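You operate a simulated robot arm through the tools that you are given. There is no shell and no other tool.

You run a simulated robot arm. Do the job below in one go: nothing can be reset, and whatever is moved stays where it is left.

JOB
Close the drive cover: a collar nut on each open stud, both run home.
Fine: the 320 BAR nut on the inner stud, the 295 BAR nut on the outer; run the inner first; the green runner goes back in its cup. Set down upright: nut runner.

Only the result counts: the job must be done as asked and must still hold three seconds after the hand-in. Knocking over, shifting, dropping, spilling or breaking anything else fails it. A push-on lid holds only when it is set on centred and level and pressed home; a screw cap is set on level and turned clockwise until tight.

ROBOT AND FRAMES
A 7-joint arm with a two-finger parallel gripper, fixed in place. Base frame: the origin is at the foot of the arm, x ahead of it, y to its left, z up; the work surface is at about z = 0.8. Readings come in m, degrees, newtons and seconds.
Its first joint turns from -166.0 to 166.0 degrees. Payload 4.4 kg.
The tool frame sits at the grasp point between the pads (the TCP): z along the fingers, y along the line on which they close. The tips reach 0.023 m beyond it. Largest opening 0.094 m; finger width 0.038, thickness 0.01; the body of the gripper, 0.054 by 0.096 m, starts 0.039 m behind the TCP.
Orientation is told as [roll, pitch, yaw] about the base's x, y, z axes, in that order, counted from this pose: with the fingers straight down and closing along the base's y, the tool's x points along the base's -x, its y along +y and its z along -z.

CONTROLS
- The arm moves only by the tool drive_tool. Its argument "targets" is a list of rows, each a list of 6 numbers: the shift along the tool's x, y, z in m, then the turn, a rotation vector about the tool's x, y, z in degrees. In form: [[tx, ty, tz, rx, ry, rz], ...]. A call has 1 to 20 rows; each row is the pose to reach, as a shift and turn from the pose commanded when the call began, along the tool's axes at that moment. "claw" is the finger opening in m, from 0 to 0.094, set as the call begins (left out, the last holds). Each row takes 0.2 s and may step no farther than 0.05 m and 8.6 degrees from the row before; otherwise, or with a gripper value out of range, the whole call is refused. A pose out of reach is approached as far as the arm can. The call stops where the force on the tool passes 40 N (or 10 N more than at its start, if that is more) or the arm is blocked; 0.2 s more then pass. Each finger travels about 0.072 m/s and halts on what it meets, pressing with about 35 N; the grip force reading is that of the motor and also rises with nothing between the fingers. The clock runs only during rows and for 0.2 s after the last one: add rows that repeat a pose to give the fingers time. It gives the time, the measured TCP pose, the force on the tool (base axes), the opening and the grip force at its end, in the units of the frame above (readings bear some noise), with the torque about the TCP (base axes, N m) and any sound that the robot's microphone picked up.
- Cameras (640 x 400 px; columns grow to the right, rows downward): "scene" is fixed at [0.2204, -0.4989, 1.5601]; the picture's right is [0.51, -0.86, 0.00], its down [-0.50, -0.30, -0.81] and it looks along [0.70, 0.42, -0.58] (base axes); focal length 309 px, centre (320, 200). "wrist" rides on the gripper at [0.086, 0.016, -0.074] in the tool frame; the picture's right is [-0.18, 0.98, 0.00], its down [-0.58, -0.11, -0.81] and it looks along [-0.79, -0.15, 0.59] (tool axes); focal length 243 px, centre (320, 200). There is no depth. A picture from a camera that has moved, and an enlarged one, comes with that camera's place and axes in the base frame and with its lens.
- get_image(camera): a new picture of that camera. No time passes.
- zoom(camera, box): a new picture of the part [left, top, right, bottom] of that camera's present view, enlarged. No time passes.
- close_job(): hands the job in; it is judged then, once.

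Places have to be worked out from the pictures, the camera data and where the tool is seen. Open the gripper and draw the arm clear of the work before you hand the job in, unless the task says otherwise.

The tools are called after ">>>" as name(argument=value, ...) on one line, values as JSON. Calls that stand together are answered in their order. drive_tool: Moves the arm, as the interface text tells. Its arguments: {"type":"object","properties":{"targets":{"type":"array"},"claw":{"type":"number"}},"required":["targets"]} The other tools are called the same way: get_image (camera) takes a picture; zoom (camera, box) takes an enlarged picture of a part of a camera's view; close_job () hands the job in.

At the start:

```text
clock: 0.0
ee_pos: [0.8594, -0.1853, 1.3014]
tool_rot: [0.0, 0.0, 0.0]
force: [-0.6, 0.4, 0.1]
moment: [-0.01, -0.02, 0.02]
grip_width: 0.0938
grasp_force: 0.0
```

scene: 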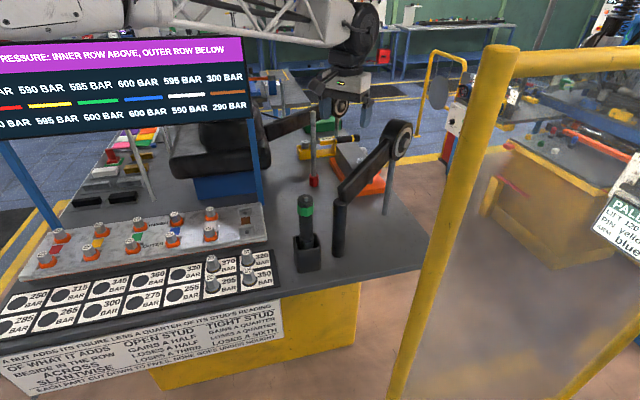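
wrist: 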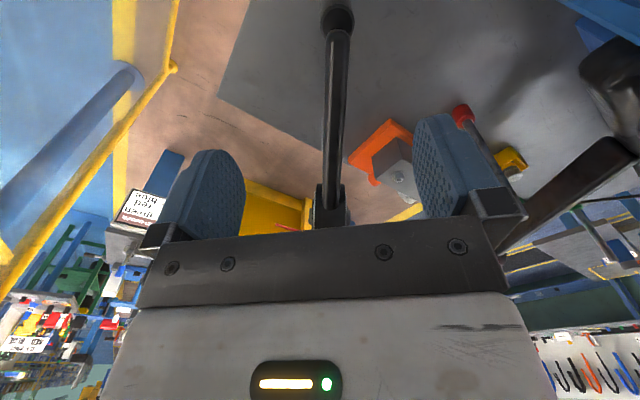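

I start by looking closely at the scene: the board with studs, the nut tray, the runner and the sign.

>>> zoom(camera="scene", box=[0, 180, 290, 361])

>>> zoom(camera="scene", box=[180, 180, 340, 280])

>>> zoom(camera="scene", box=[0, 280, 290, 400])

>>> zoom(camera="scene", box=[0, 30, 260, 150])

>>> zoom(camera="scene", box=[260, 80, 440, 290])

```text
2.21 times, centred on (145, 270) of scene
camera zoom: at [0.2204, -0.4989, 1.5601], right [0.51, -0.86, 0.0], down [-0.5, -0.3, -0.81], along [0.7, 0.42, -0.58], focal length 682 px, centre (706, 44)
```

zoom: 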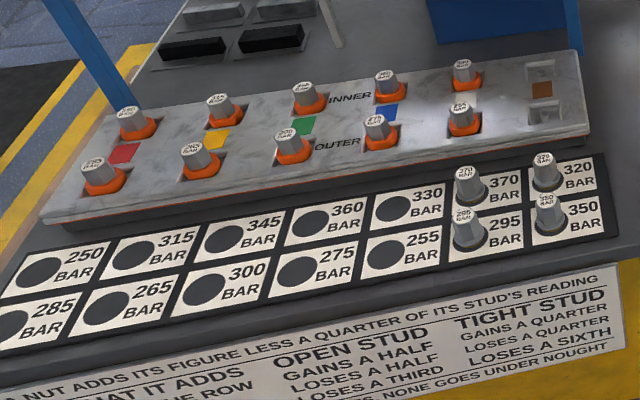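

```text
4.00 times, centred on (260, 230) of scene
camera zoom: at [0.2204, -0.4989, 1.5601], right [0.51, -0.86, 0.0], down [-0.5, -0.3, -0.81], along [0.7, 0.42, -0.58], focal length 1236 px, centre (560, 80)
```

zoom: 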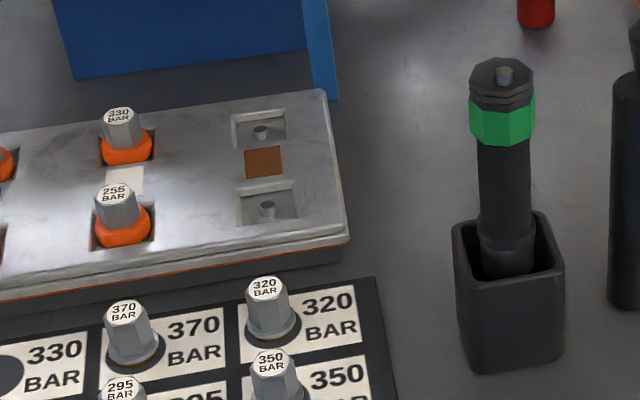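

```text
2.21 times, centred on (145, 340) of scene
camera zoom: at [0.2204, -0.4989, 1.5601], right [0.51, -0.86, 0.0], down [-0.5, -0.3, -0.81], along [0.7, 0.42, -0.58], focal length 682 px, centre (706, -109)
```

zoom: 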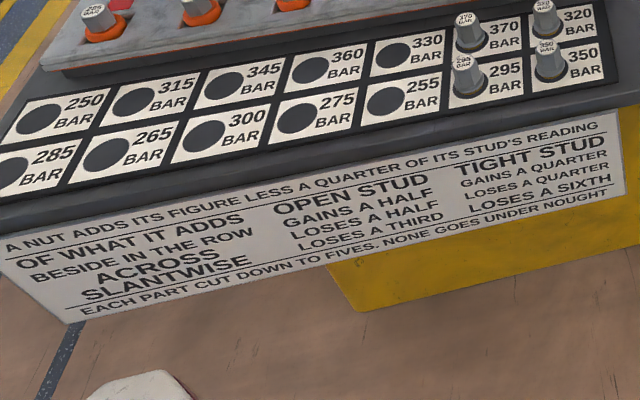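

```text
2.46 times, centred on (130, 90) of scene
camera zoom: at [0.2204, -0.4989, 1.5601], right [0.51, -0.86, 0.0], down [-0.5, -0.3, -0.81], along [0.7, 0.42, -0.58], focal length 760 px, centre (788, 471)
```

zoom: 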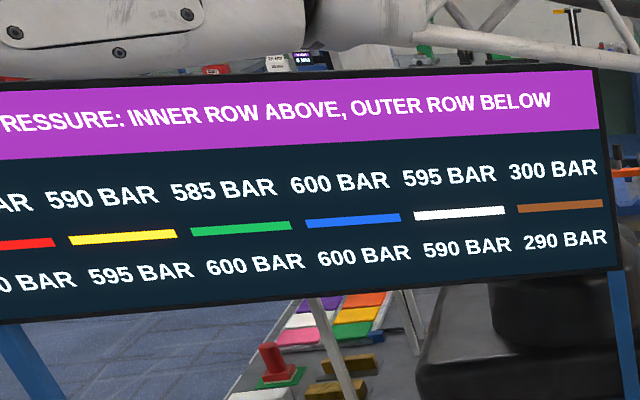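

```text
1.90 times, centred on (350, 185) of scene
camera zoom: at [0.2204, -0.4989, 1.5601], right [0.51, -0.86, 0.0], down [-0.5, -0.3, -0.81], along [0.7, 0.42, -0.58], focal length 588 px, centre (263, 229)
```

zoom: 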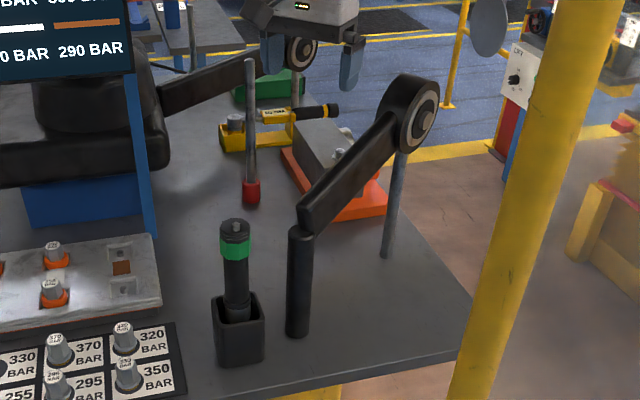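

The sign fixes which nuts go where: 320 goes on the inner brown stud and 295 on the outer one. I estimate the 320 nut near (0.72, 0.07), the open studs near (0.87, 0.21) and (0.79, 0.14), and the runner cup near (0.82, -0.10). I move the arm over and look with the wrist camera.

>>> drive_tool(targets=[[0.0288, 0.0317, 0.0168, 0, 0, 0], [0.0576, 0.0634, 0.0336, 0, 0, 0], [0.0865, 0.0951, 0.0505, 0, 0, 0], [0.1153, 0.1268, 0.0673, 0, 0, 0], [0.1441, 0.1585, 0.0841, 0, 0, 0], [0.1729, 0.1902, 0.1009, 0, 0, 0], [0.2018, 0.2219, 0.1178, 0, 0, 0], [0.2306, 0.2536, 0.1346, 0, 0, 0], [0.2594, 0.2853, 0.1514, 0, 0, 0], [0.2594, 0.2853, 0.1514, 0, 0, 0]])

```text
clock: 2.2
ee_pos: [0.6015, 0.1001, 1.1478]
tool_rot: [0.0, 0.0, 0.0]
force: [-0.2, 0.4, 1.0]
moment: [0.0, -0.01, 0.01]
grip_width: 0.0941
grasp_force: 0.1
```

The arm arrived at (0.60, 0.10, 1.15). I take wrist and scene pictures.

>>> get_image(camera="wrist")

>>> get_image(camera="scene")

```text
taken
camera wrist: at [0.5152, 0.1158, 1.2221], right [0.18, 0.98, 0.0], down [0.58, -0.11, 0.81], along [0.79, -0.15, -0.59], focal length 243 px, centre (320, 200)
```

wrist: 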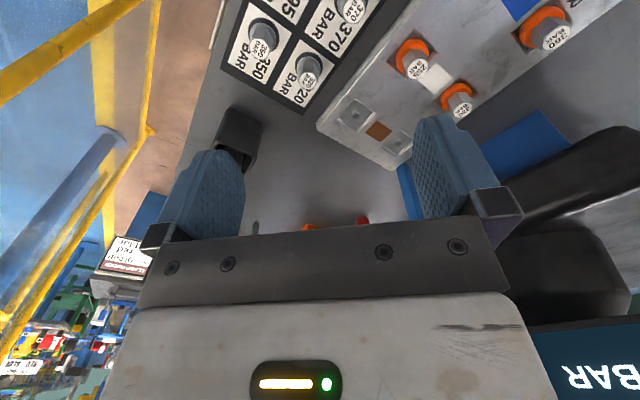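

```text
taken
```

scene: 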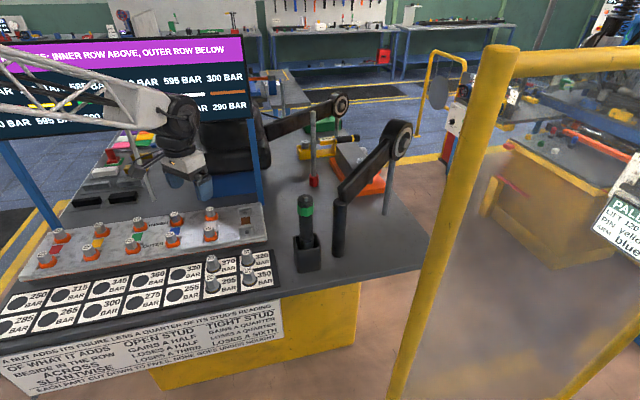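

The tray and the studs are visible in the wrist view. I zoom in on the nuts and the brown station.

>>> zoom(camera="wrist", box=[210, 0, 370, 100])

>>> zoom(camera="wrist", box=[320, 60, 480, 160])

>>> zoom(camera="scene", box=[190, 230, 290, 300])

>>> zoom(camera="scene", box=[270, 180, 370, 280])

```text
4.00 times, centred on (290, 50) of wrist
camera zoom: at [0.5152, 0.1158, 1.2221], right [0.18, 0.98, 0.0], down [0.58, -0.11, 0.81], along [0.79, -0.15, -0.59], focal length 970 px, centre (440, 800)
```

zoom: 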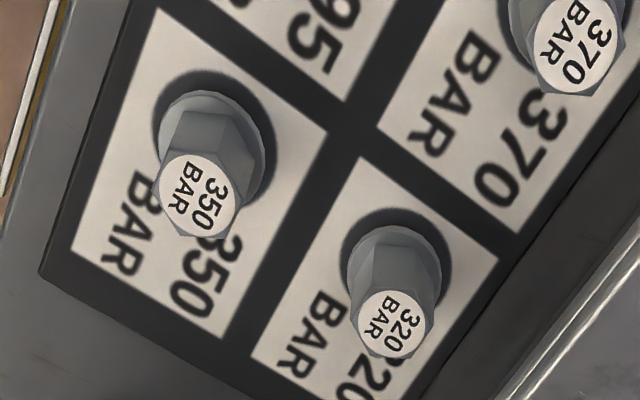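

```text
4.00 times, centred on (400, 110) of wrist
camera zoom: at [0.5152, 0.1158, 1.2221], right [0.18, 0.98, 0.0], down [0.58, -0.11, 0.81], along [0.79, -0.15, -0.59], focal length 970 px, centre (0, 560)
```

zoom: 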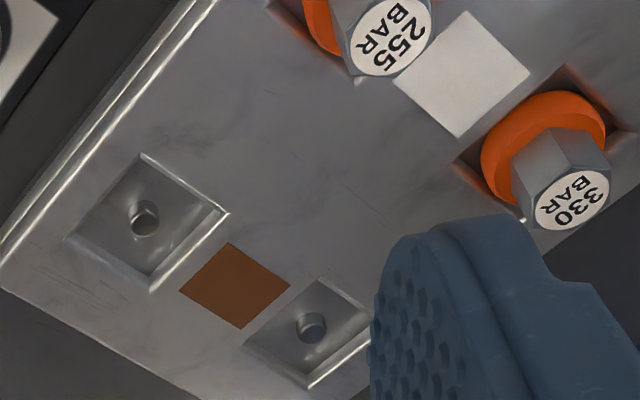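

```text
5.71 times, centred on (240, 265) of scene
camera zoom: at [0.2204, -0.4989, 1.5601], right [0.51, -0.86, 0.0], down [-0.5, -0.3, -0.81], along [0.7, 0.42, -0.58], focal length 1765 px, centre (777, -171)
```

zoom: 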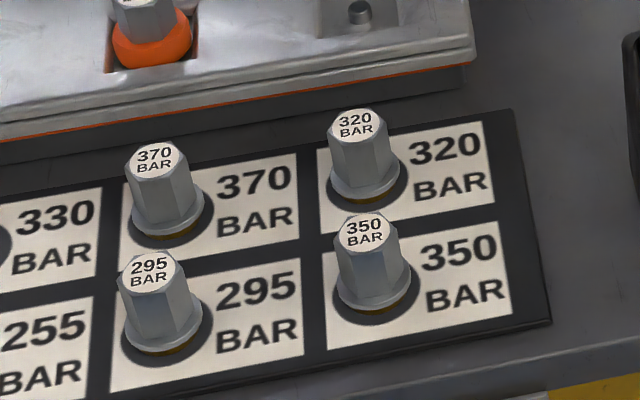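

```text
4.00 times, centred on (320, 230) of scene
camera zoom: at [0.2204, -0.4989, 1.5601], right [0.51, -0.86, 0.0], down [-0.5, -0.3, -0.81], along [0.7, 0.42, -0.58], focal length 1236 px, centre (320, 80)
```

zoom: 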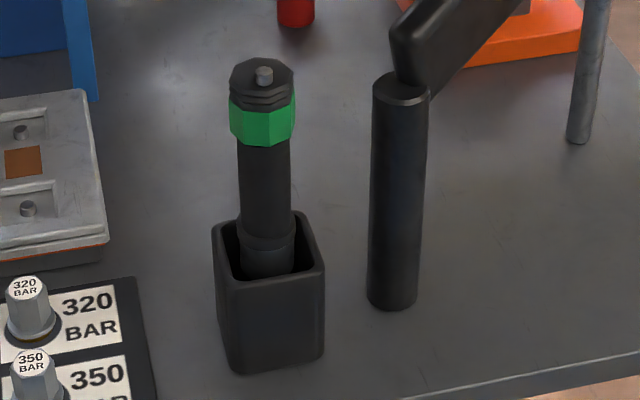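

Triangulating from both cameras puts the 320 nut's top near (0.703, 0.062, 0.856). The outer stud tip is near (0.782, 0.132, 0.848) and the inner stud tip near (0.862, 0.209, 0.846). I move to about 12 cm above the 320 nut to refine.

>>> drive_tool(targets=[[-0.0206, -0.0076, 0.0344, 0, 0, 0], [-0.0412, -0.0152, 0.0688, 0, 0, 0], [-0.0618, -0.0228, 0.1032, 0, 0, 0], [-0.0824, -0.0304, 0.1376, 0, 0, 0], [-0.103, -0.038, 0.172, 0, 0, 0], [-0.103, -0.038, 0.172, 0, 0, 0]])

>>> get_image(camera="wrist")

>>> zoom(camera="wrist", box=[240, 0, 400, 100])

>>> zoom(camera="scene", box=[170, 160, 330, 300])

```text
clock: 3.6
ee_pos: [0.7037, 0.062, 0.9785]
tool_rot: [-0.1, 0.0, 0.0]
force: [-0.3, 0.9, -0.1]
moment: [0.01, -0.01, 0.03]
grip_width: 0.0941
grasp_force: 0.0
```

```text
taken
camera wrist: at [0.6173, 0.0792, 1.0521], right [0.18, 0.98, 0.0], down [0.58, -0.11, 0.81], along [0.79, -0.15, -0.59], focal length 243 px, centre (320, 200)
```

wrist: 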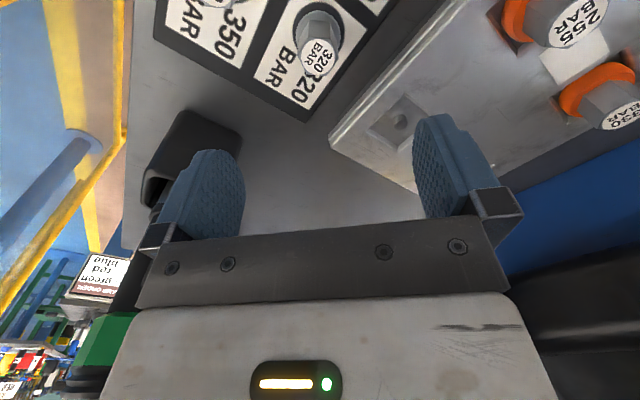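

```text
4.00 times, centred on (320, 50) of wrist
camera zoom: at [0.6173, 0.0792, 1.0521], right [0.18, 0.98, 0.0], down [0.58, -0.11, 0.81], along [0.79, -0.15, -0.59], focal length 970 px, centre (320, 800)
```

zoom: 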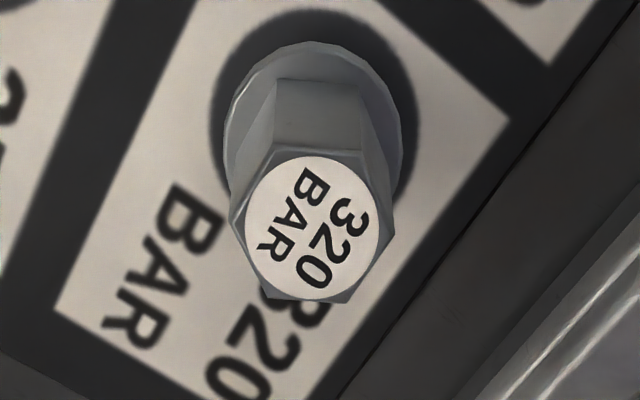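

```text
2.86 times, centred on (250, 230) of scene
camera zoom: at [0.2204, -0.4989, 1.5601], right [0.51, -0.86, 0.0], down [-0.5, -0.3, -0.81], along [0.7, 0.42, -0.58], focal length 883 px, centre (520, 114)
```

zoom: 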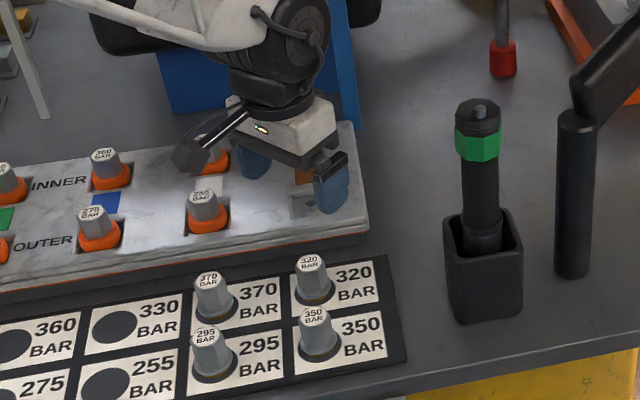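

The 320 nut sits almost on the tool axis. I zoom in closer to get the hex orientation and see where the flange is.

>>> zoom(camera="wrist", box=[280, 0, 360, 100])

>>> zoom(camera="wrist", box=[292, 30, 348, 80])

>>> zoom(camera="wrist", box=[330, 70, 450, 200])

>>> zoom(camera="scene", box=[225, 235, 275, 295])

```text
4.00 times, centred on (320, 50) of wrist
camera zoom: at [0.6173, 0.0792, 1.0521], right [0.18, 0.98, 0.0], down [0.58, -0.11, 0.81], along [0.79, -0.15, -0.59], focal length 970 px, centre (320, 800)
```

zoom: 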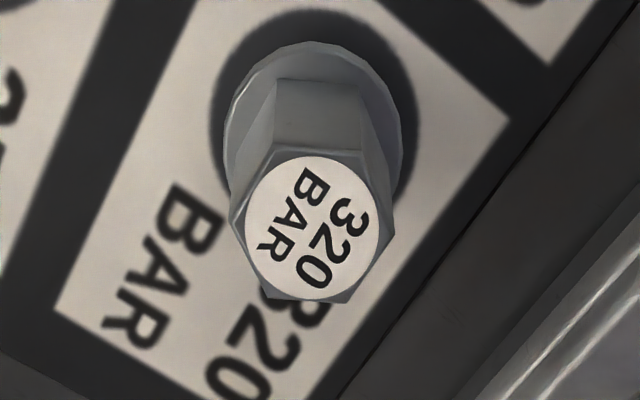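

```text
8.00 times, centred on (320, 55) of wrist
camera zoom: at [0.6173, 0.0792, 1.0521], right [0.18, 0.98, 0.0], down [0.58, -0.11, 0.81], along [0.79, -0.15, -0.59], focal length 1941 px, centre (320, 1360)
```

zoom: 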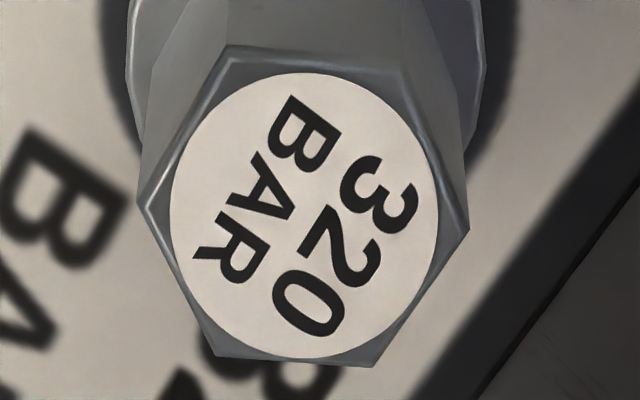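

```text
3.08 times, centred on (390, 135) of wrist
camera zoom: at [0.6173, 0.0792, 1.0521], right [0.18, 0.98, 0.0], down [0.58, -0.11, 0.81], along [0.79, -0.15, -0.59], focal length 746 px, centre (105, 400)
```

zoom: 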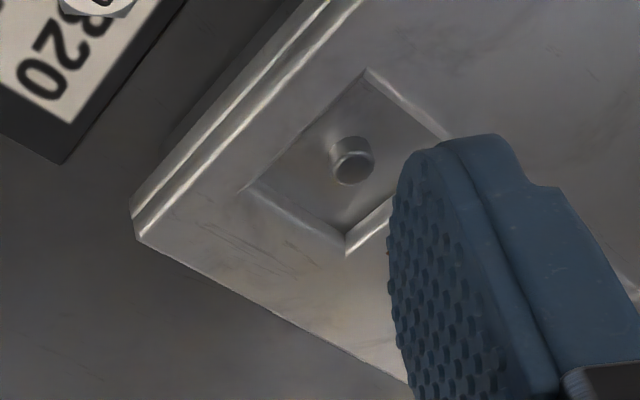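

```text
6.67 times, centred on (250, 265) of scene
camera zoom: at [0.2204, -0.4989, 1.5601], right [0.51, -0.86, 0.0], down [-0.5, -0.3, -0.81], along [0.7, 0.42, -0.58], focal length 2060 px, centre (787, -233)
```

zoom: 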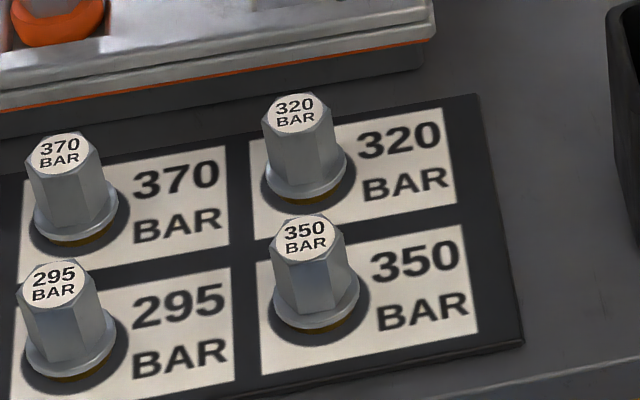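

The hex has flats facing about 104° (across flats about 27 mm), so yaw +14.4° squares the fingers to them. The nut's centre is about 3 mm closer to the base than the TCP. I turn, recentre, come down to z=0.93 and look again.

>>> drive_tool(targets=[[0.0011, 0.0002, 0.016, 0, 0, -4.8], [0.0022, 0.0003, 0.032, 0, 0, -9.6], [0.0033, 0.0005, 0.048, 0, 0, -14.4], [0.0033, 0.0005, 0.048, 0, 0, -14.4]], claw=0.07)

>>> get_image(camera="wrist")

>>> zoom(camera="wrist", box=[270, 40, 370, 140])

```text
clock: 4.6
ee_pos: [0.6994, 0.0618, 0.9285]
tool_rot: [0.0, 0.0, 14.3]
force: [0.1, 0.0, -0.2]
moment: [0.0, 0.04, -0.01]
grip_width: 0.07
grasp_force: 0.0
```

```text
taken
camera wrist: at [0.6119, 0.0567, 1.0027], right [-0.07, 1.0, 0.0], down [0.59, 0.04, 0.81], along [0.8, 0.05, -0.59], focal length 243 px, centre (320, 200)
```

wrist: 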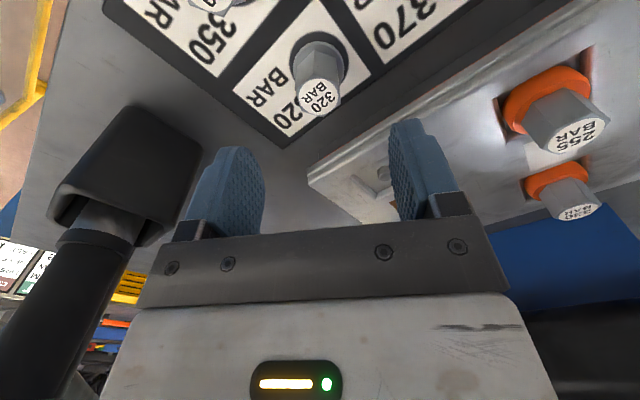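

```text
4.00 times, centred on (320, 90) of wrist
camera zoom: at [0.6119, 0.0567, 1.0027], right [-0.07, 1.0, 0.0], down [0.59, 0.04, 0.81], along [0.8, 0.05, -0.59], focal length 970 px, centre (320, 640)
```

zoom: 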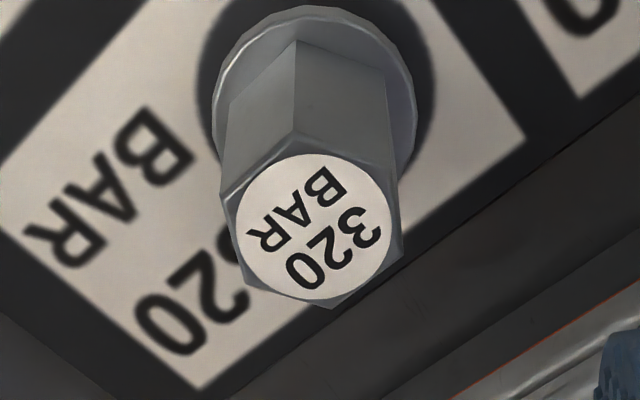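

The nut now lies within about 1 mm of the tool axis. I go down with the fingers straddling the hex, keeping the tips just above the flange.

>>> drive_tool(targets=[[0, 0, 0.02, 0, 0, 0], [0, 0, 0.04, 0, 0, 0], [0, 0, 0.055, 0, 0, 0], [0, 0, 0.068, 0, 0, 0], [0, 0, 0.078, 0, 0, 0], [0, 0, 0.078, 0, 0, 0]], claw=0.06)

>>> get_image(camera="wrist")

>>> zoom(camera="wrist", box=[240, 80, 400, 220])

>>> zoom(camera="scene", box=[190, 210, 310, 300])

```text
clock: 6.0
ee_pos: [0.6997, 0.0617, 0.8511]
tool_rot: [0.0, 0.1, 14.5]
force: [0.0, -0.2, -0.3]
moment: [0.05, -0.04, -0.05]
grip_width: 0.06
grasp_force: 0.0
```

```text
taken
camera wrist: at [0.6117, 0.057, 0.9258], right [-0.07, 1.0, 0.0], down [0.59, 0.04, 0.81], along [0.8, 0.05, -0.59], focal length 243 px, centre (320, 200)
```

wrist: 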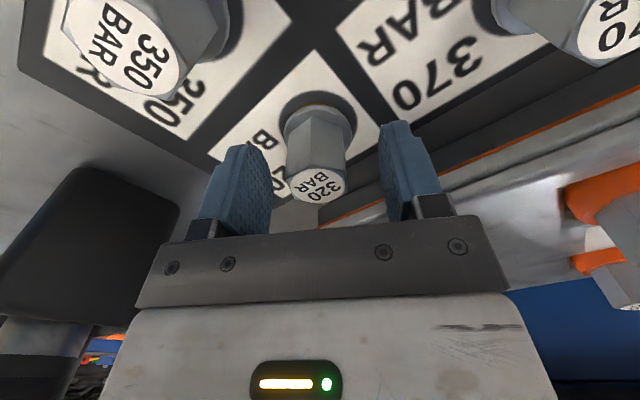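

```text
2.86 times, centred on (320, 150) of wrist
camera zoom: at [0.6117, 0.057, 0.9258], right [-0.07, 1.0, 0.0], down [0.59, 0.04, 0.81], along [0.8, 0.05, -0.59], focal length 693 px, centre (320, 343)
```

zoom: 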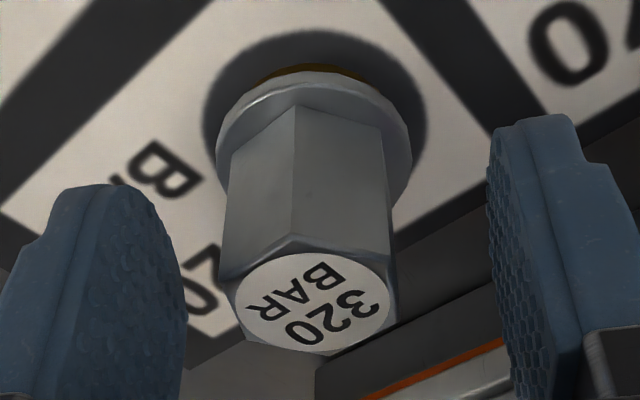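

```text
4.44 times, centred on (250, 255) of scene
camera zoom: at [0.2204, -0.4989, 1.5601], right [0.51, -0.86, 0.0], down [-0.5, -0.3, -0.81], along [0.7, 0.42, -0.58], focal length 1373 px, centre (631, -44)
```

zoom: 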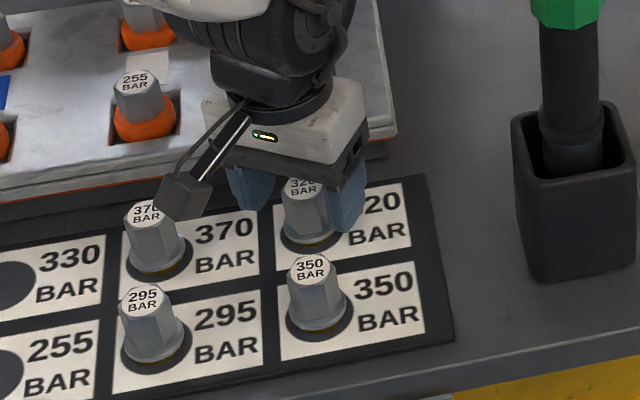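

Comparing the views puts the nut's axis about 4 mm further along the pads, with its top near z=0.849 and the flange near z=0.81. I shift onto it, go 7 mm lower and close the fingers on the flats.

>>> drive_tool(targets=[[-0.004, -0.0012, 0.003, 0, 0, 0], [-0.004, -0.0012, 0.007, 0, 0, 0], [-0.004, -0.0012, 0.007, 0, 0, 0]])

>>> zoom(camera="wrist", box=[240, 80, 400, 220])

```text
clock: 6.8
ee_pos: [0.7029, 0.0621, 0.8436]
tool_rot: [0.1, -0.1, 14.5]
force: [0.1, 0.3, 0.1]
moment: [0.02, -0.01, -0.03]
grip_width: 0.0598
grasp_force: 0.0
```

```text
2.86 times, centred on (320, 150) of wrist
camera zoom: at [0.6152, 0.056, 0.9178], right [-0.07, 1.0, 0.0], down [0.59, 0.04, 0.81], along [0.8, 0.05, -0.59], focal length 693 px, centre (320, 343)
```

zoom: 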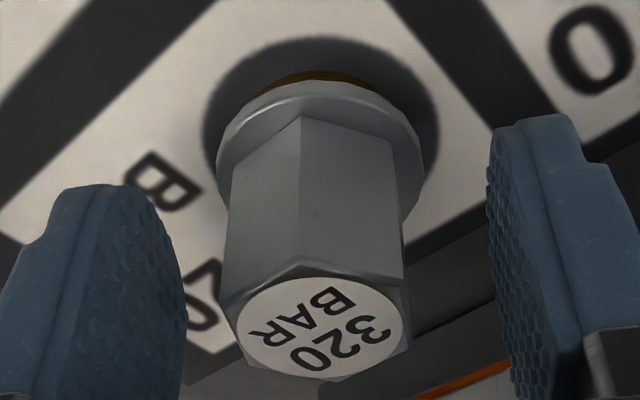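

The nut is centred between the pads, so I close the gripper on it.

>>> drive_tool(targets=[[0, 0, 0, 0, 0, 0], [0, 0, 0, 0, 0, 0], [0, 0, 0, 0, 0, 0], [0, 0, 0, 0, 0, 0]], claw=0.0)

>>> zoom(camera="wrist", box=[240, 80, 400, 220])

```text
clock: 7.8
ee_pos: [0.7034, 0.0614, 0.8438]
tool_rot: [0.0, 0.0, 14.4]
force: [0.2, -0.3, 0.7]
moment: [0.02, -0.01, 0.05]
grip_width: 0.0279
grasp_force: 35.4
```

```text
2.86 times, centred on (320, 150) of wrist
camera zoom: at [0.6153, 0.056, 0.9179], right [-0.07, 1.0, 0.0], down [0.59, 0.04, 0.81], along [0.8, 0.05, -0.59], focal length 693 px, centre (320, 343)
```

zoom: 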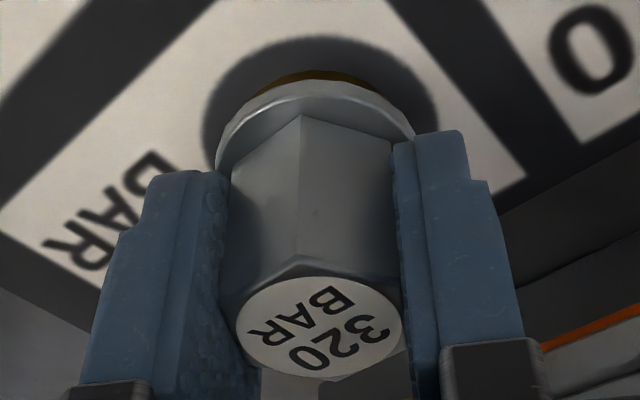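

The grip is on the hex (27.9 mm, 35 N). I lift straight up and check that the nut stays in the fingers.

>>> drive_tool(targets=[[0, 0, -0.01, 0, 0, 0], [0, 0, -0.03, 0, 0, 0], [0, 0, -0.06, 0, 0, 0], [0, 0, -0.09, 0, 0, 0], [0, 0, -0.12, 0, 0, 0], [0, 0, -0.12, 0, 0, 0]])

>>> get_image(camera="wrist")

>>> zoom(camera="wrist", box=[240, 80, 400, 220])

>>> zoom(camera="scene", box=[170, 160, 330, 300])

```text
clock: 9.2
ee_pos: [0.7068, 0.0615, 0.9642]
tool_rot: [0.0, 0.0, 14.3]
force: [-0.3, 1.2, -1.2]
moment: [-0.02, 0.0, -0.01]
grip_width: 0.028
grasp_force: 34.8
```

```text
taken
camera wrist: at [0.6186, 0.0553, 1.0385], right [-0.07, 1.0, 0.0], down [0.59, 0.04, 0.81], along [0.8, 0.05, -0.59], focal length 243 px, centre (320, 200)
```

wrist: 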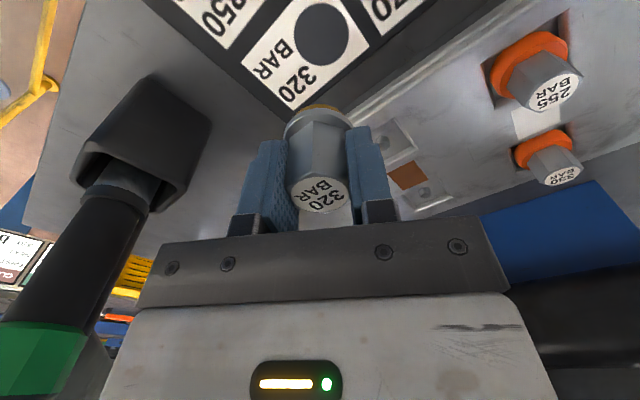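

```text
2.86 times, centred on (320, 150) of wrist
camera zoom: at [0.6186, 0.0553, 1.0385], right [-0.07, 1.0, 0.0], down [0.59, 0.04, 0.81], along [0.8, 0.05, -0.59], focal length 693 px, centre (320, 343)
```

zoom: 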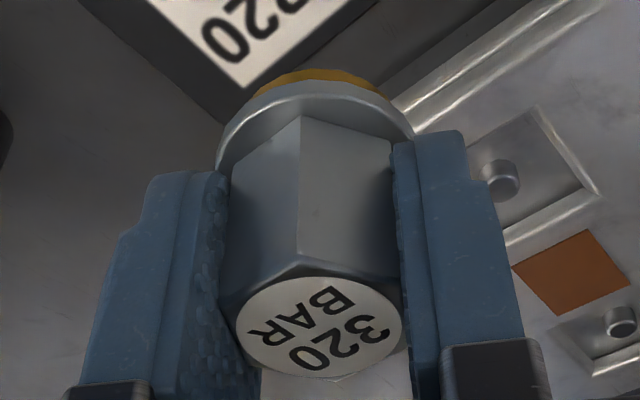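

```text
2.86 times, centred on (250, 230) of scene
camera zoom: at [0.2204, -0.4989, 1.5601], right [0.51, -0.86, 0.0], down [-0.5, -0.3, -0.81], along [0.7, 0.42, -0.58], focal length 883 px, centre (520, 114)
```

zoom: 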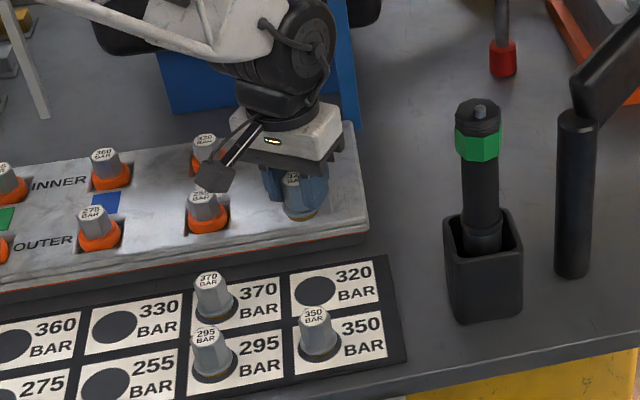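

The 320 nut is held, with its brass sleeve pointing down. Triangulating the wrist views puts the inner stud tip near (0.860, 0.210, 0.843). I carry the nut over there at the same height.

>>> drive_tool(targets=[[-0.0346, 0.0197, 0, 0, 0, 0], [-0.0692, 0.0394, 0, 0, 0, 0], [-0.1039, 0.0591, 0, 0, 0, 0], [-0.1385, 0.0788, 0, 0, 0, 0], [-0.1731, 0.0985, 0, 0, 0, 0], [-0.1731, 0.0985, 0, 0, 0, 0], [-0.1731, 0.0985, 0, 0, 0, 0]])

>>> get_image(camera="wrist")

>>> zoom(camera="wrist", box=[260, 40, 380, 160])

>>> get_image(camera="scene")

```text
clock: 10.8
ee_pos: [0.8469, 0.2011, 0.9635]
tool_rot: [0.0, 0.0, 14.4]
force: [0.2, -0.5, -1.8]
moment: [-0.01, 0.0, 0.02]
grip_width: 0.0284
grasp_force: 34.9
```

```text
taken
camera wrist: at [0.7594, 0.1952, 1.037], right [-0.07, 1.0, 0.0], down [0.59, 0.04, 0.81], along [0.8, 0.05, -0.59], focal length 243 px, centre (320, 200)
```

wrist: 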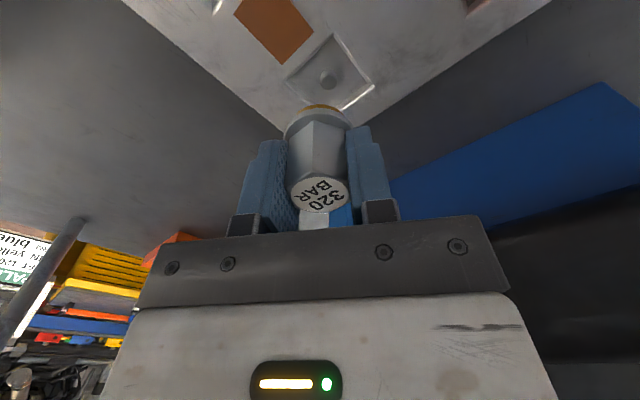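

```text
3.33 times, centred on (320, 100) of wrist
camera zoom: at [0.7594, 0.1952, 1.037], right [-0.07, 1.0, 0.0], down [0.59, 0.04, 0.81], along [0.8, 0.05, -0.59], focal length 809 px, centre (320, 533)
```

zoom: 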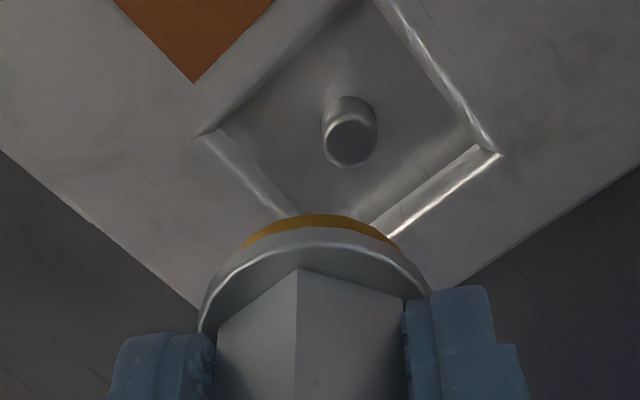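

```text
taken
```

scene: 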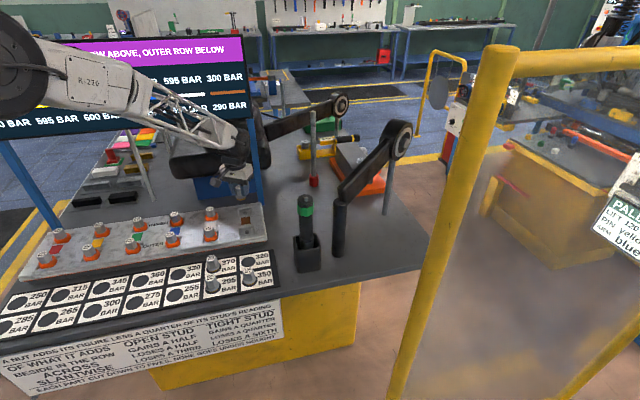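

The stud tip reads at about (0.8625, 0.2095, 0.841). I centre the nut over it and come down to TCP z≈0.92 for a check while the tip is still visible.

>>> drive_tool(targets=[[-0.0086, 0.0021, 0.02, 0, 0, 0], [-0.0172, 0.0043, 0.043, 0, 0, 0], [-0.0172, 0.0043, 0.043, 0, 0, 0], [-0.0172, 0.0043, 0.043, 0, 0, 0]])

>>> zoom(camera="wrist", box=[270, 50, 370, 150])

>>> zoom(camera="scene", box=[195, 160, 285, 250])

```text
clock: 11.8
ee_pos: [0.8627, 0.2083, 0.9207]
tool_rot: [0.0, 0.0, 14.4]
force: [0.2, 0.3, -1.3]
moment: [0.0, -0.02, 0.01]
grip_width: 0.0279
grasp_force: 35.1
```

```text
4.00 times, centred on (320, 100) of wrist
camera zoom: at [0.7744, 0.2033, 0.9945], right [-0.07, 1.0, 0.0], down [0.59, 0.04, 0.81], along [0.8, 0.05, -0.59], focal length 970 px, centre (320, 600)
```

zoom: 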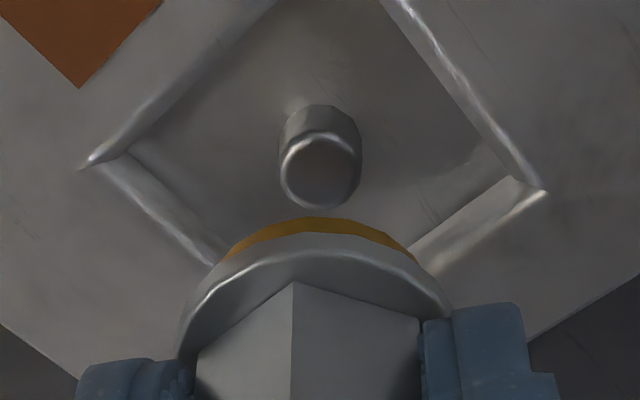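

```text
4.44 times, centred on (240, 205) of scene
camera zoom: at [0.2204, -0.4989, 1.5601], right [0.51, -0.86, 0.0], down [-0.5, -0.3, -0.81], along [0.7, 0.42, -0.58], focal length 1373 px, centre (676, 178)
```

zoom: 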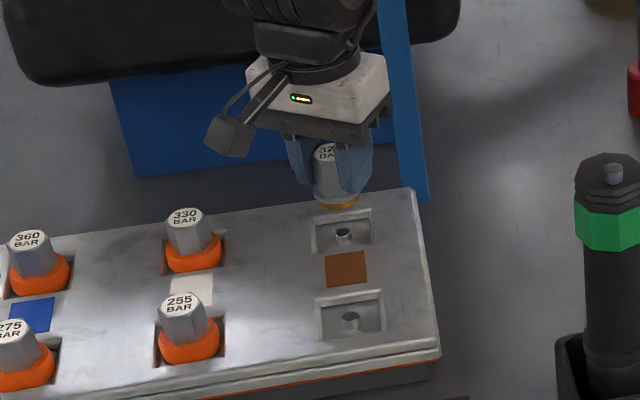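

The stud and the nut axis agree to about 1 mm. I lower toward the stud tip and check the side view before contact.

>>> drive_tool(targets=[[0, 0, 0.015, 0, 0, 0], [0, 0, 0.028, 0, 0, 0], [0, 0, 0.028, 0, 0, 0]])

>>> zoom(camera="scene", box=[225, 195, 275, 235])

>>> zoom(camera="wrist", box=[270, 50, 370, 150])

```text
clock: 12.6
ee_pos: [0.8633, 0.2093, 0.8921]
tool_rot: [-0.1, 0.0, 14.3]
force: [0.1, 0.6, -0.4]
moment: [-0.01, -0.03, 0.0]
grip_width: 0.0278
grasp_force: 35.4
```

```text
10.00 times, centred on (250, 215) of scene
camera zoom: at [0.2204, -0.4989, 1.5601], right [0.51, -0.86, 0.0], down [-0.5, -0.3, -0.81], along [0.7, 0.42, -0.58], focal length 3089 px, centre (1020, 50)
```

zoom: 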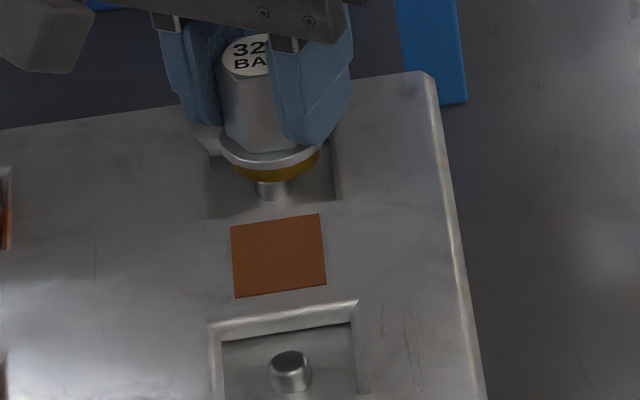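

```text
4.00 times, centred on (320, 100) of wrist
camera zoom: at [0.7756, 0.2028, 0.9663], right [-0.07, 1.0, 0.0], down [0.59, 0.04, 0.81], along [0.8, 0.05, -0.59], focal length 970 px, centre (320, 600)
```

zoom: 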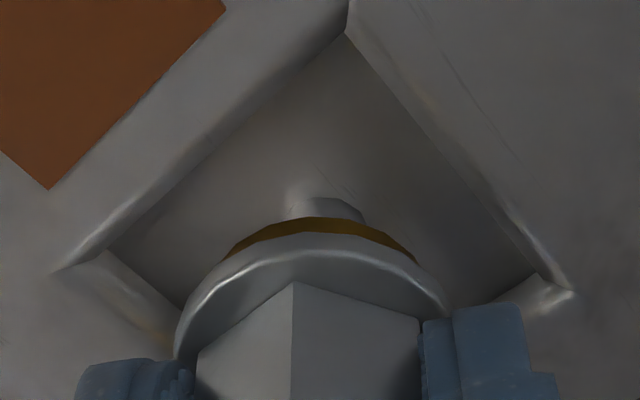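

The side views show the sleeve just over the stud, with the stud about 1 mm to the +y side of the nut axis. I nudge +1 mm in tool y and come down slowly while watching the force.

>>> drive_tool(targets=[[0, 0.001, 0.0, 0, 0, 0], [0, 0.001, 0.003, 0, 0, 0], [0, 0.001, 0.006, 0, 0, 0], [0, 0.001, 0.009, 0, 0, 0], [0, 0.001, 0.012, 0, 0, 0]])

>>> zoom(camera="scene", box=[225, 195, 275, 235])

>>> zoom(camera="wrist", box=[270, 50, 370, 150])

```text
clock: 13.8
ee_pos: [0.8622, 0.2095, 0.8817]
tool_rot: [0.0, -0.1, 14.5]
force: [0.2, 0.3, -0.6]
moment: [-0.01, -0.02, -0.01]
grip_width: 0.0279
grasp_force: 35.0
```

```text
10.00 times, centred on (250, 215) of scene
camera zoom: at [0.2204, -0.4989, 1.5601], right [0.51, -0.86, 0.0], down [-0.5, -0.3, -0.81], along [0.7, 0.42, -0.58], focal length 3089 px, centre (1020, 50)
```

zoom: 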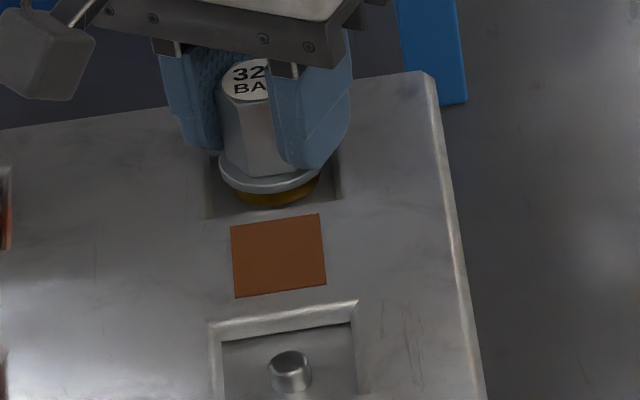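

```text
4.00 times, centred on (320, 100) of wrist
camera zoom: at [0.7742, 0.2035, 0.9559], right [-0.07, 1.0, 0.0], down [0.59, 0.04, 0.81], along [0.8, 0.05, -0.59], focal length 970 px, centre (320, 600)
```

zoom: 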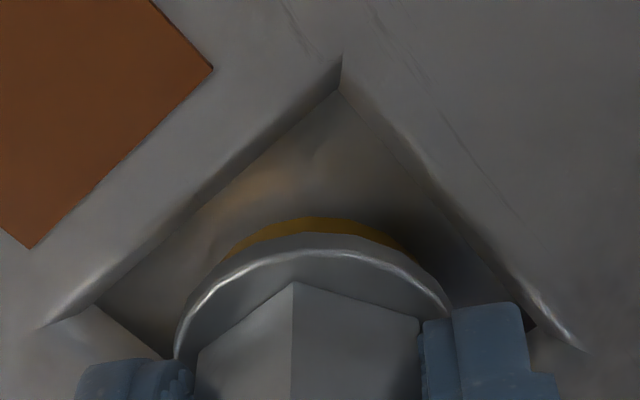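

No contact yet at TCP 0.882. I keep lowering in small steps until the nut meets the thread.

>>> drive_tool(targets=[[0, 0, 0.002, 0, 0, 0], [0, 0, 0.004, 0, 0, 0], [0, 0, 0.006, 0, 0, 0], [0, 0, 0.008, 0, 0, 0], [0, 0, 0.01, 0, 0, 0]])

>>> zoom(camera="scene", box=[225, 195, 275, 235])

>>> zoom(camera="wrist", box=[270, 50, 370, 150])

```text
clock: 15.1
ee_pos: [0.8621, 0.21, 0.8759]
tool_rot: [0.1, -0.2, 14.3]
force: [-7.9, -0.3, 8.3]
moment: [0.22, 0.42, 0.14]
grip_width: 0.0282
grasp_force: 34.7
stopped in row 5: the force on the tool passed its limit at 42 N (the readings are from after the stop); the commanded pose is now the measured one
```

```text
10.00 times, centred on (250, 215) of scene
camera zoom: at [0.2204, -0.4989, 1.5601], right [0.51, -0.86, 0.0], down [-0.5, -0.3, -0.81], along [0.7, 0.42, -0.58], focal length 3089 px, centre (1020, 50)
```

zoom: 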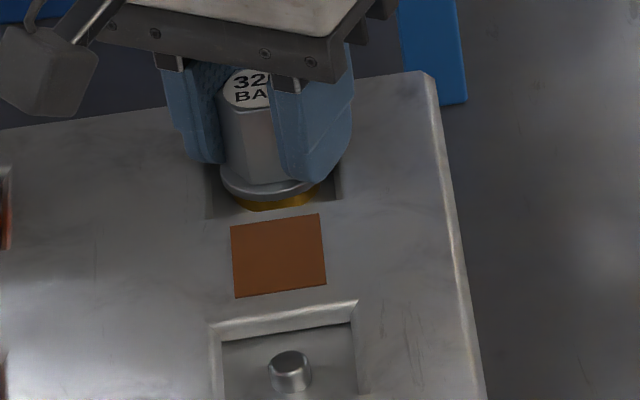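

```text
4.00 times, centred on (320, 100) of wrist
camera zoom: at [0.7743, 0.2041, 0.9488], right [-0.07, 1.0, 0.0], down [0.59, 0.04, 0.81], along [0.81, 0.05, -0.59], focal length 970 px, centre (320, 600)
```

zoom: 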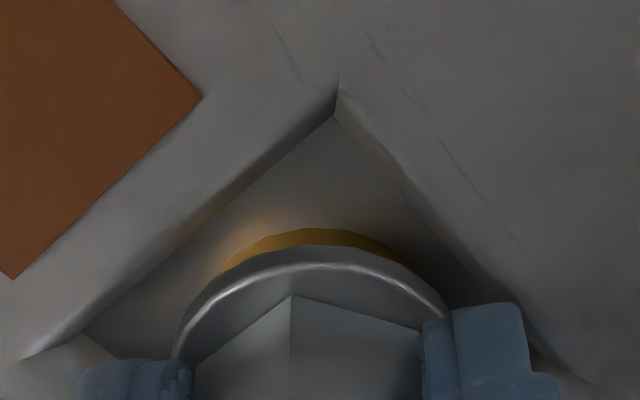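

Contact came at TCP z≈0.876. I look closely to tell whether the stud is inside the nut or the nut is sitting on something else.

>>> zoom(camera="scene", box=[238, 205, 268, 225])

>>> get_image(camera="wrist")

>>> zoom(camera="scene", box=[195, 205, 275, 255])

```text
16.00 times, centred on (253, 215) of scene
camera zoom: at [0.2204, -0.4989, 1.5601], right [0.51, -0.86, 0.0], down [-0.5, -0.3, -0.81], along [0.7, 0.42, -0.58], focal length 4943 px, centre (1392, -40)
```

zoom: 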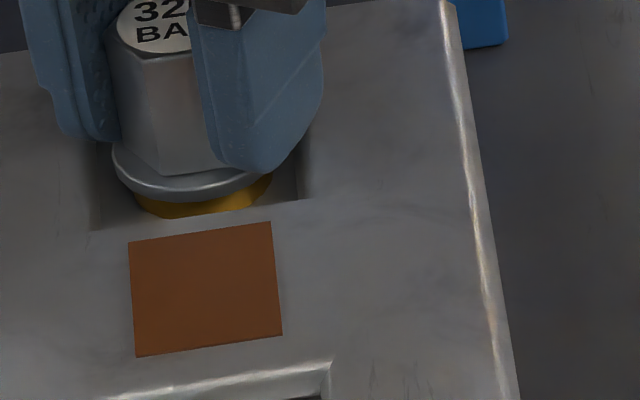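

```text
taken
camera wrist: at [0.7743, 0.2041, 0.9488], right [-0.07, 1.0, 0.0], down [0.59, 0.04, 0.81], along [0.81, 0.05, -0.59], focal length 243 px, centre (320, 200)
```

wrist: 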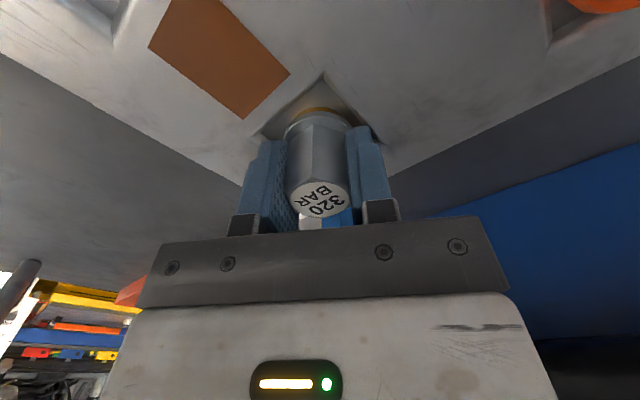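

```text
8.00 times, centred on (235, 230) of scene
camera zoom: at [0.2204, -0.4989, 1.5601], right [0.51, -0.86, 0.0], down [-0.5, -0.3, -0.81], along [0.7, 0.42, -0.58], focal length 2471 px, centre (1000, -40)
```

zoom: 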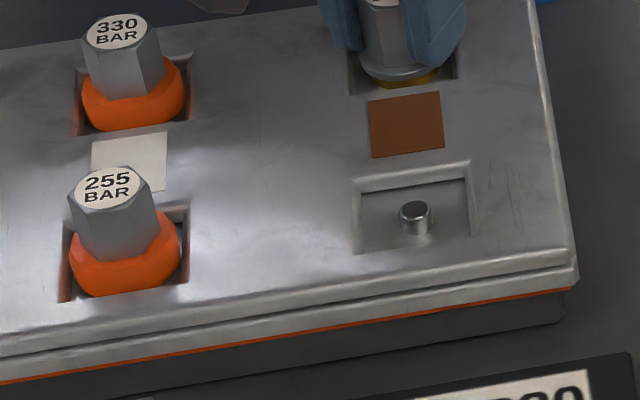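

The sleeve is down around the stud and level in the pocket. While holding it, I try a gentle clockwise turn (viewed from above) to start the thread, watching torque and force.

>>> drive_tool(targets=[[0, 0, 0, 0, 0, 6], [0, 0, 0, 0, 0, 12], [0, 0, 0, 0, 0, 18], [0, 0, 0, 0, 0, 24], [0, 0, 0, 0, 0, 30], [0, 0, 0, 0, 0, 30]])

>>> zoom(camera="wrist", box=[240, 80, 400, 220])

>>> zoom(camera="scene", box=[238, 205, 268, 225])

```text
clock: 16.5
ee_pos: [0.8638, 0.2101, 0.8745]
tool_rot: [0.1, -0.2, -15.7]
force: [4.3, -0.2, 11.7]
moment: [-0.14, -0.15, 0.06]
grip_width: 0.0278
grasp_force: 34.9
```

```text
2.86 times, centred on (320, 150) of wrist
camera zoom: at [0.7834, 0.2488, 0.9487], right [0.44, 0.9, 0.0], down [0.53, -0.26, 0.81], along [0.73, -0.36, -0.59], focal length 693 px, centre (320, 343)
```

zoom: 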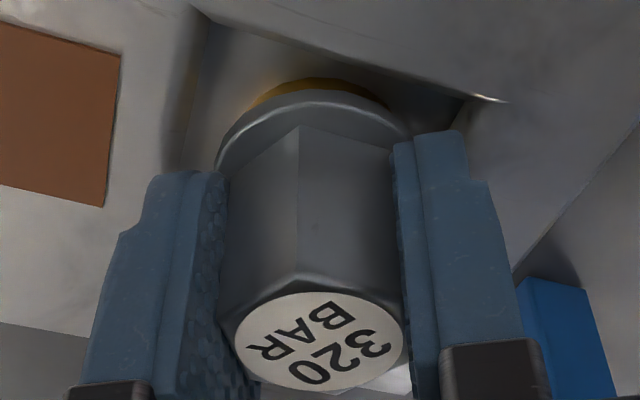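

```text
16.00 times, centred on (253, 215) of scene
camera zoom: at [0.2204, -0.4989, 1.5601], right [0.51, -0.86, 0.0], down [-0.5, -0.3, -0.81], along [0.7, 0.42, -0.58], focal length 4943 px, centre (1392, -40)
```

zoom: 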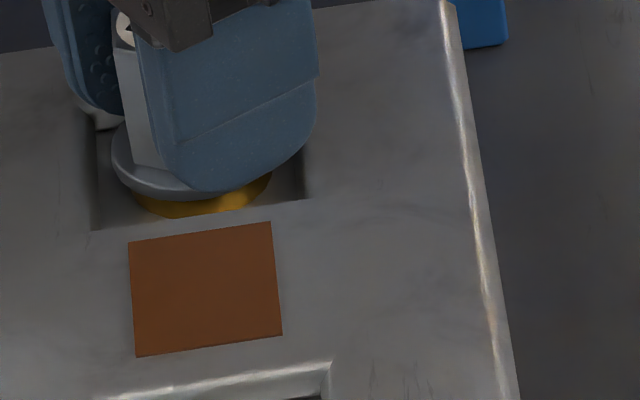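

The nut turned 30° freely with almost no torque. I continue clockwise another 60° to see whether it begins to draw down.

>>> drive_tool(targets=[[0, 0, 0, 0, 0, 7.5], [0, 0, 0, 0, 0, 15], [0, 0, 0, 0, 0, 22.5], [0, 0, 0, 0, 0, 30], [0, 0, 0, 0, 0, 37.5], [0, 0, 0, 0, 0, 45], [0, 0, 0, 0, 0, 52.5], [0, 0, 0, 0, 0, 60], [0, 0, 0, 0, 0, 60]])

>>> zoom(camera="wrist", box=[240, 80, 400, 220])

>>> zoom(camera="scene", box=[238, 205, 268, 225])

```text
clock: 18.6
ee_pos: [0.8624, 0.2091, 0.8759]
tool_rot: [0.1, 0.0, -75.7]
force: [-10.5, -1.9, 9.2]
moment: [-0.16, 0.28, 0.03]
grip_width: 0.0278
grasp_force: 35.1
stopped in row 9: the force on the tool passed its limit at 41 N (the readings are from after the stop); the commanded pose is now the measured one
```

```text
2.86 times, centred on (320, 150) of wrist
camera zoom: at [0.856, 0.2973, 0.949], right [1.0, 0.06, 0.0], down [0.04, -0.59, 0.81], along [0.05, -0.8, -0.59], focal length 693 px, centre (320, 343)
```

zoom: 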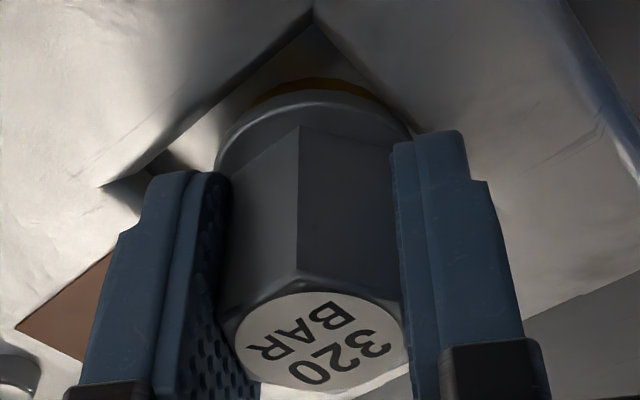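

```text
16.00 times, centred on (253, 215) of scene
camera zoom: at [0.2204, -0.4989, 1.5601], right [0.51, -0.86, 0.0], down [-0.5, -0.3, -0.81], along [0.7, 0.42, -0.58], focal length 4943 px, centre (1392, -40)
```

zoom: 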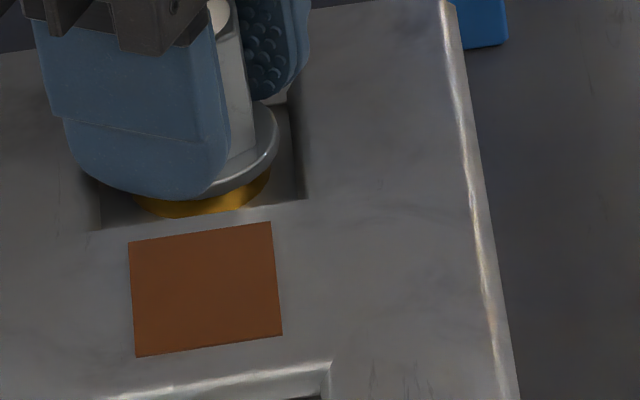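

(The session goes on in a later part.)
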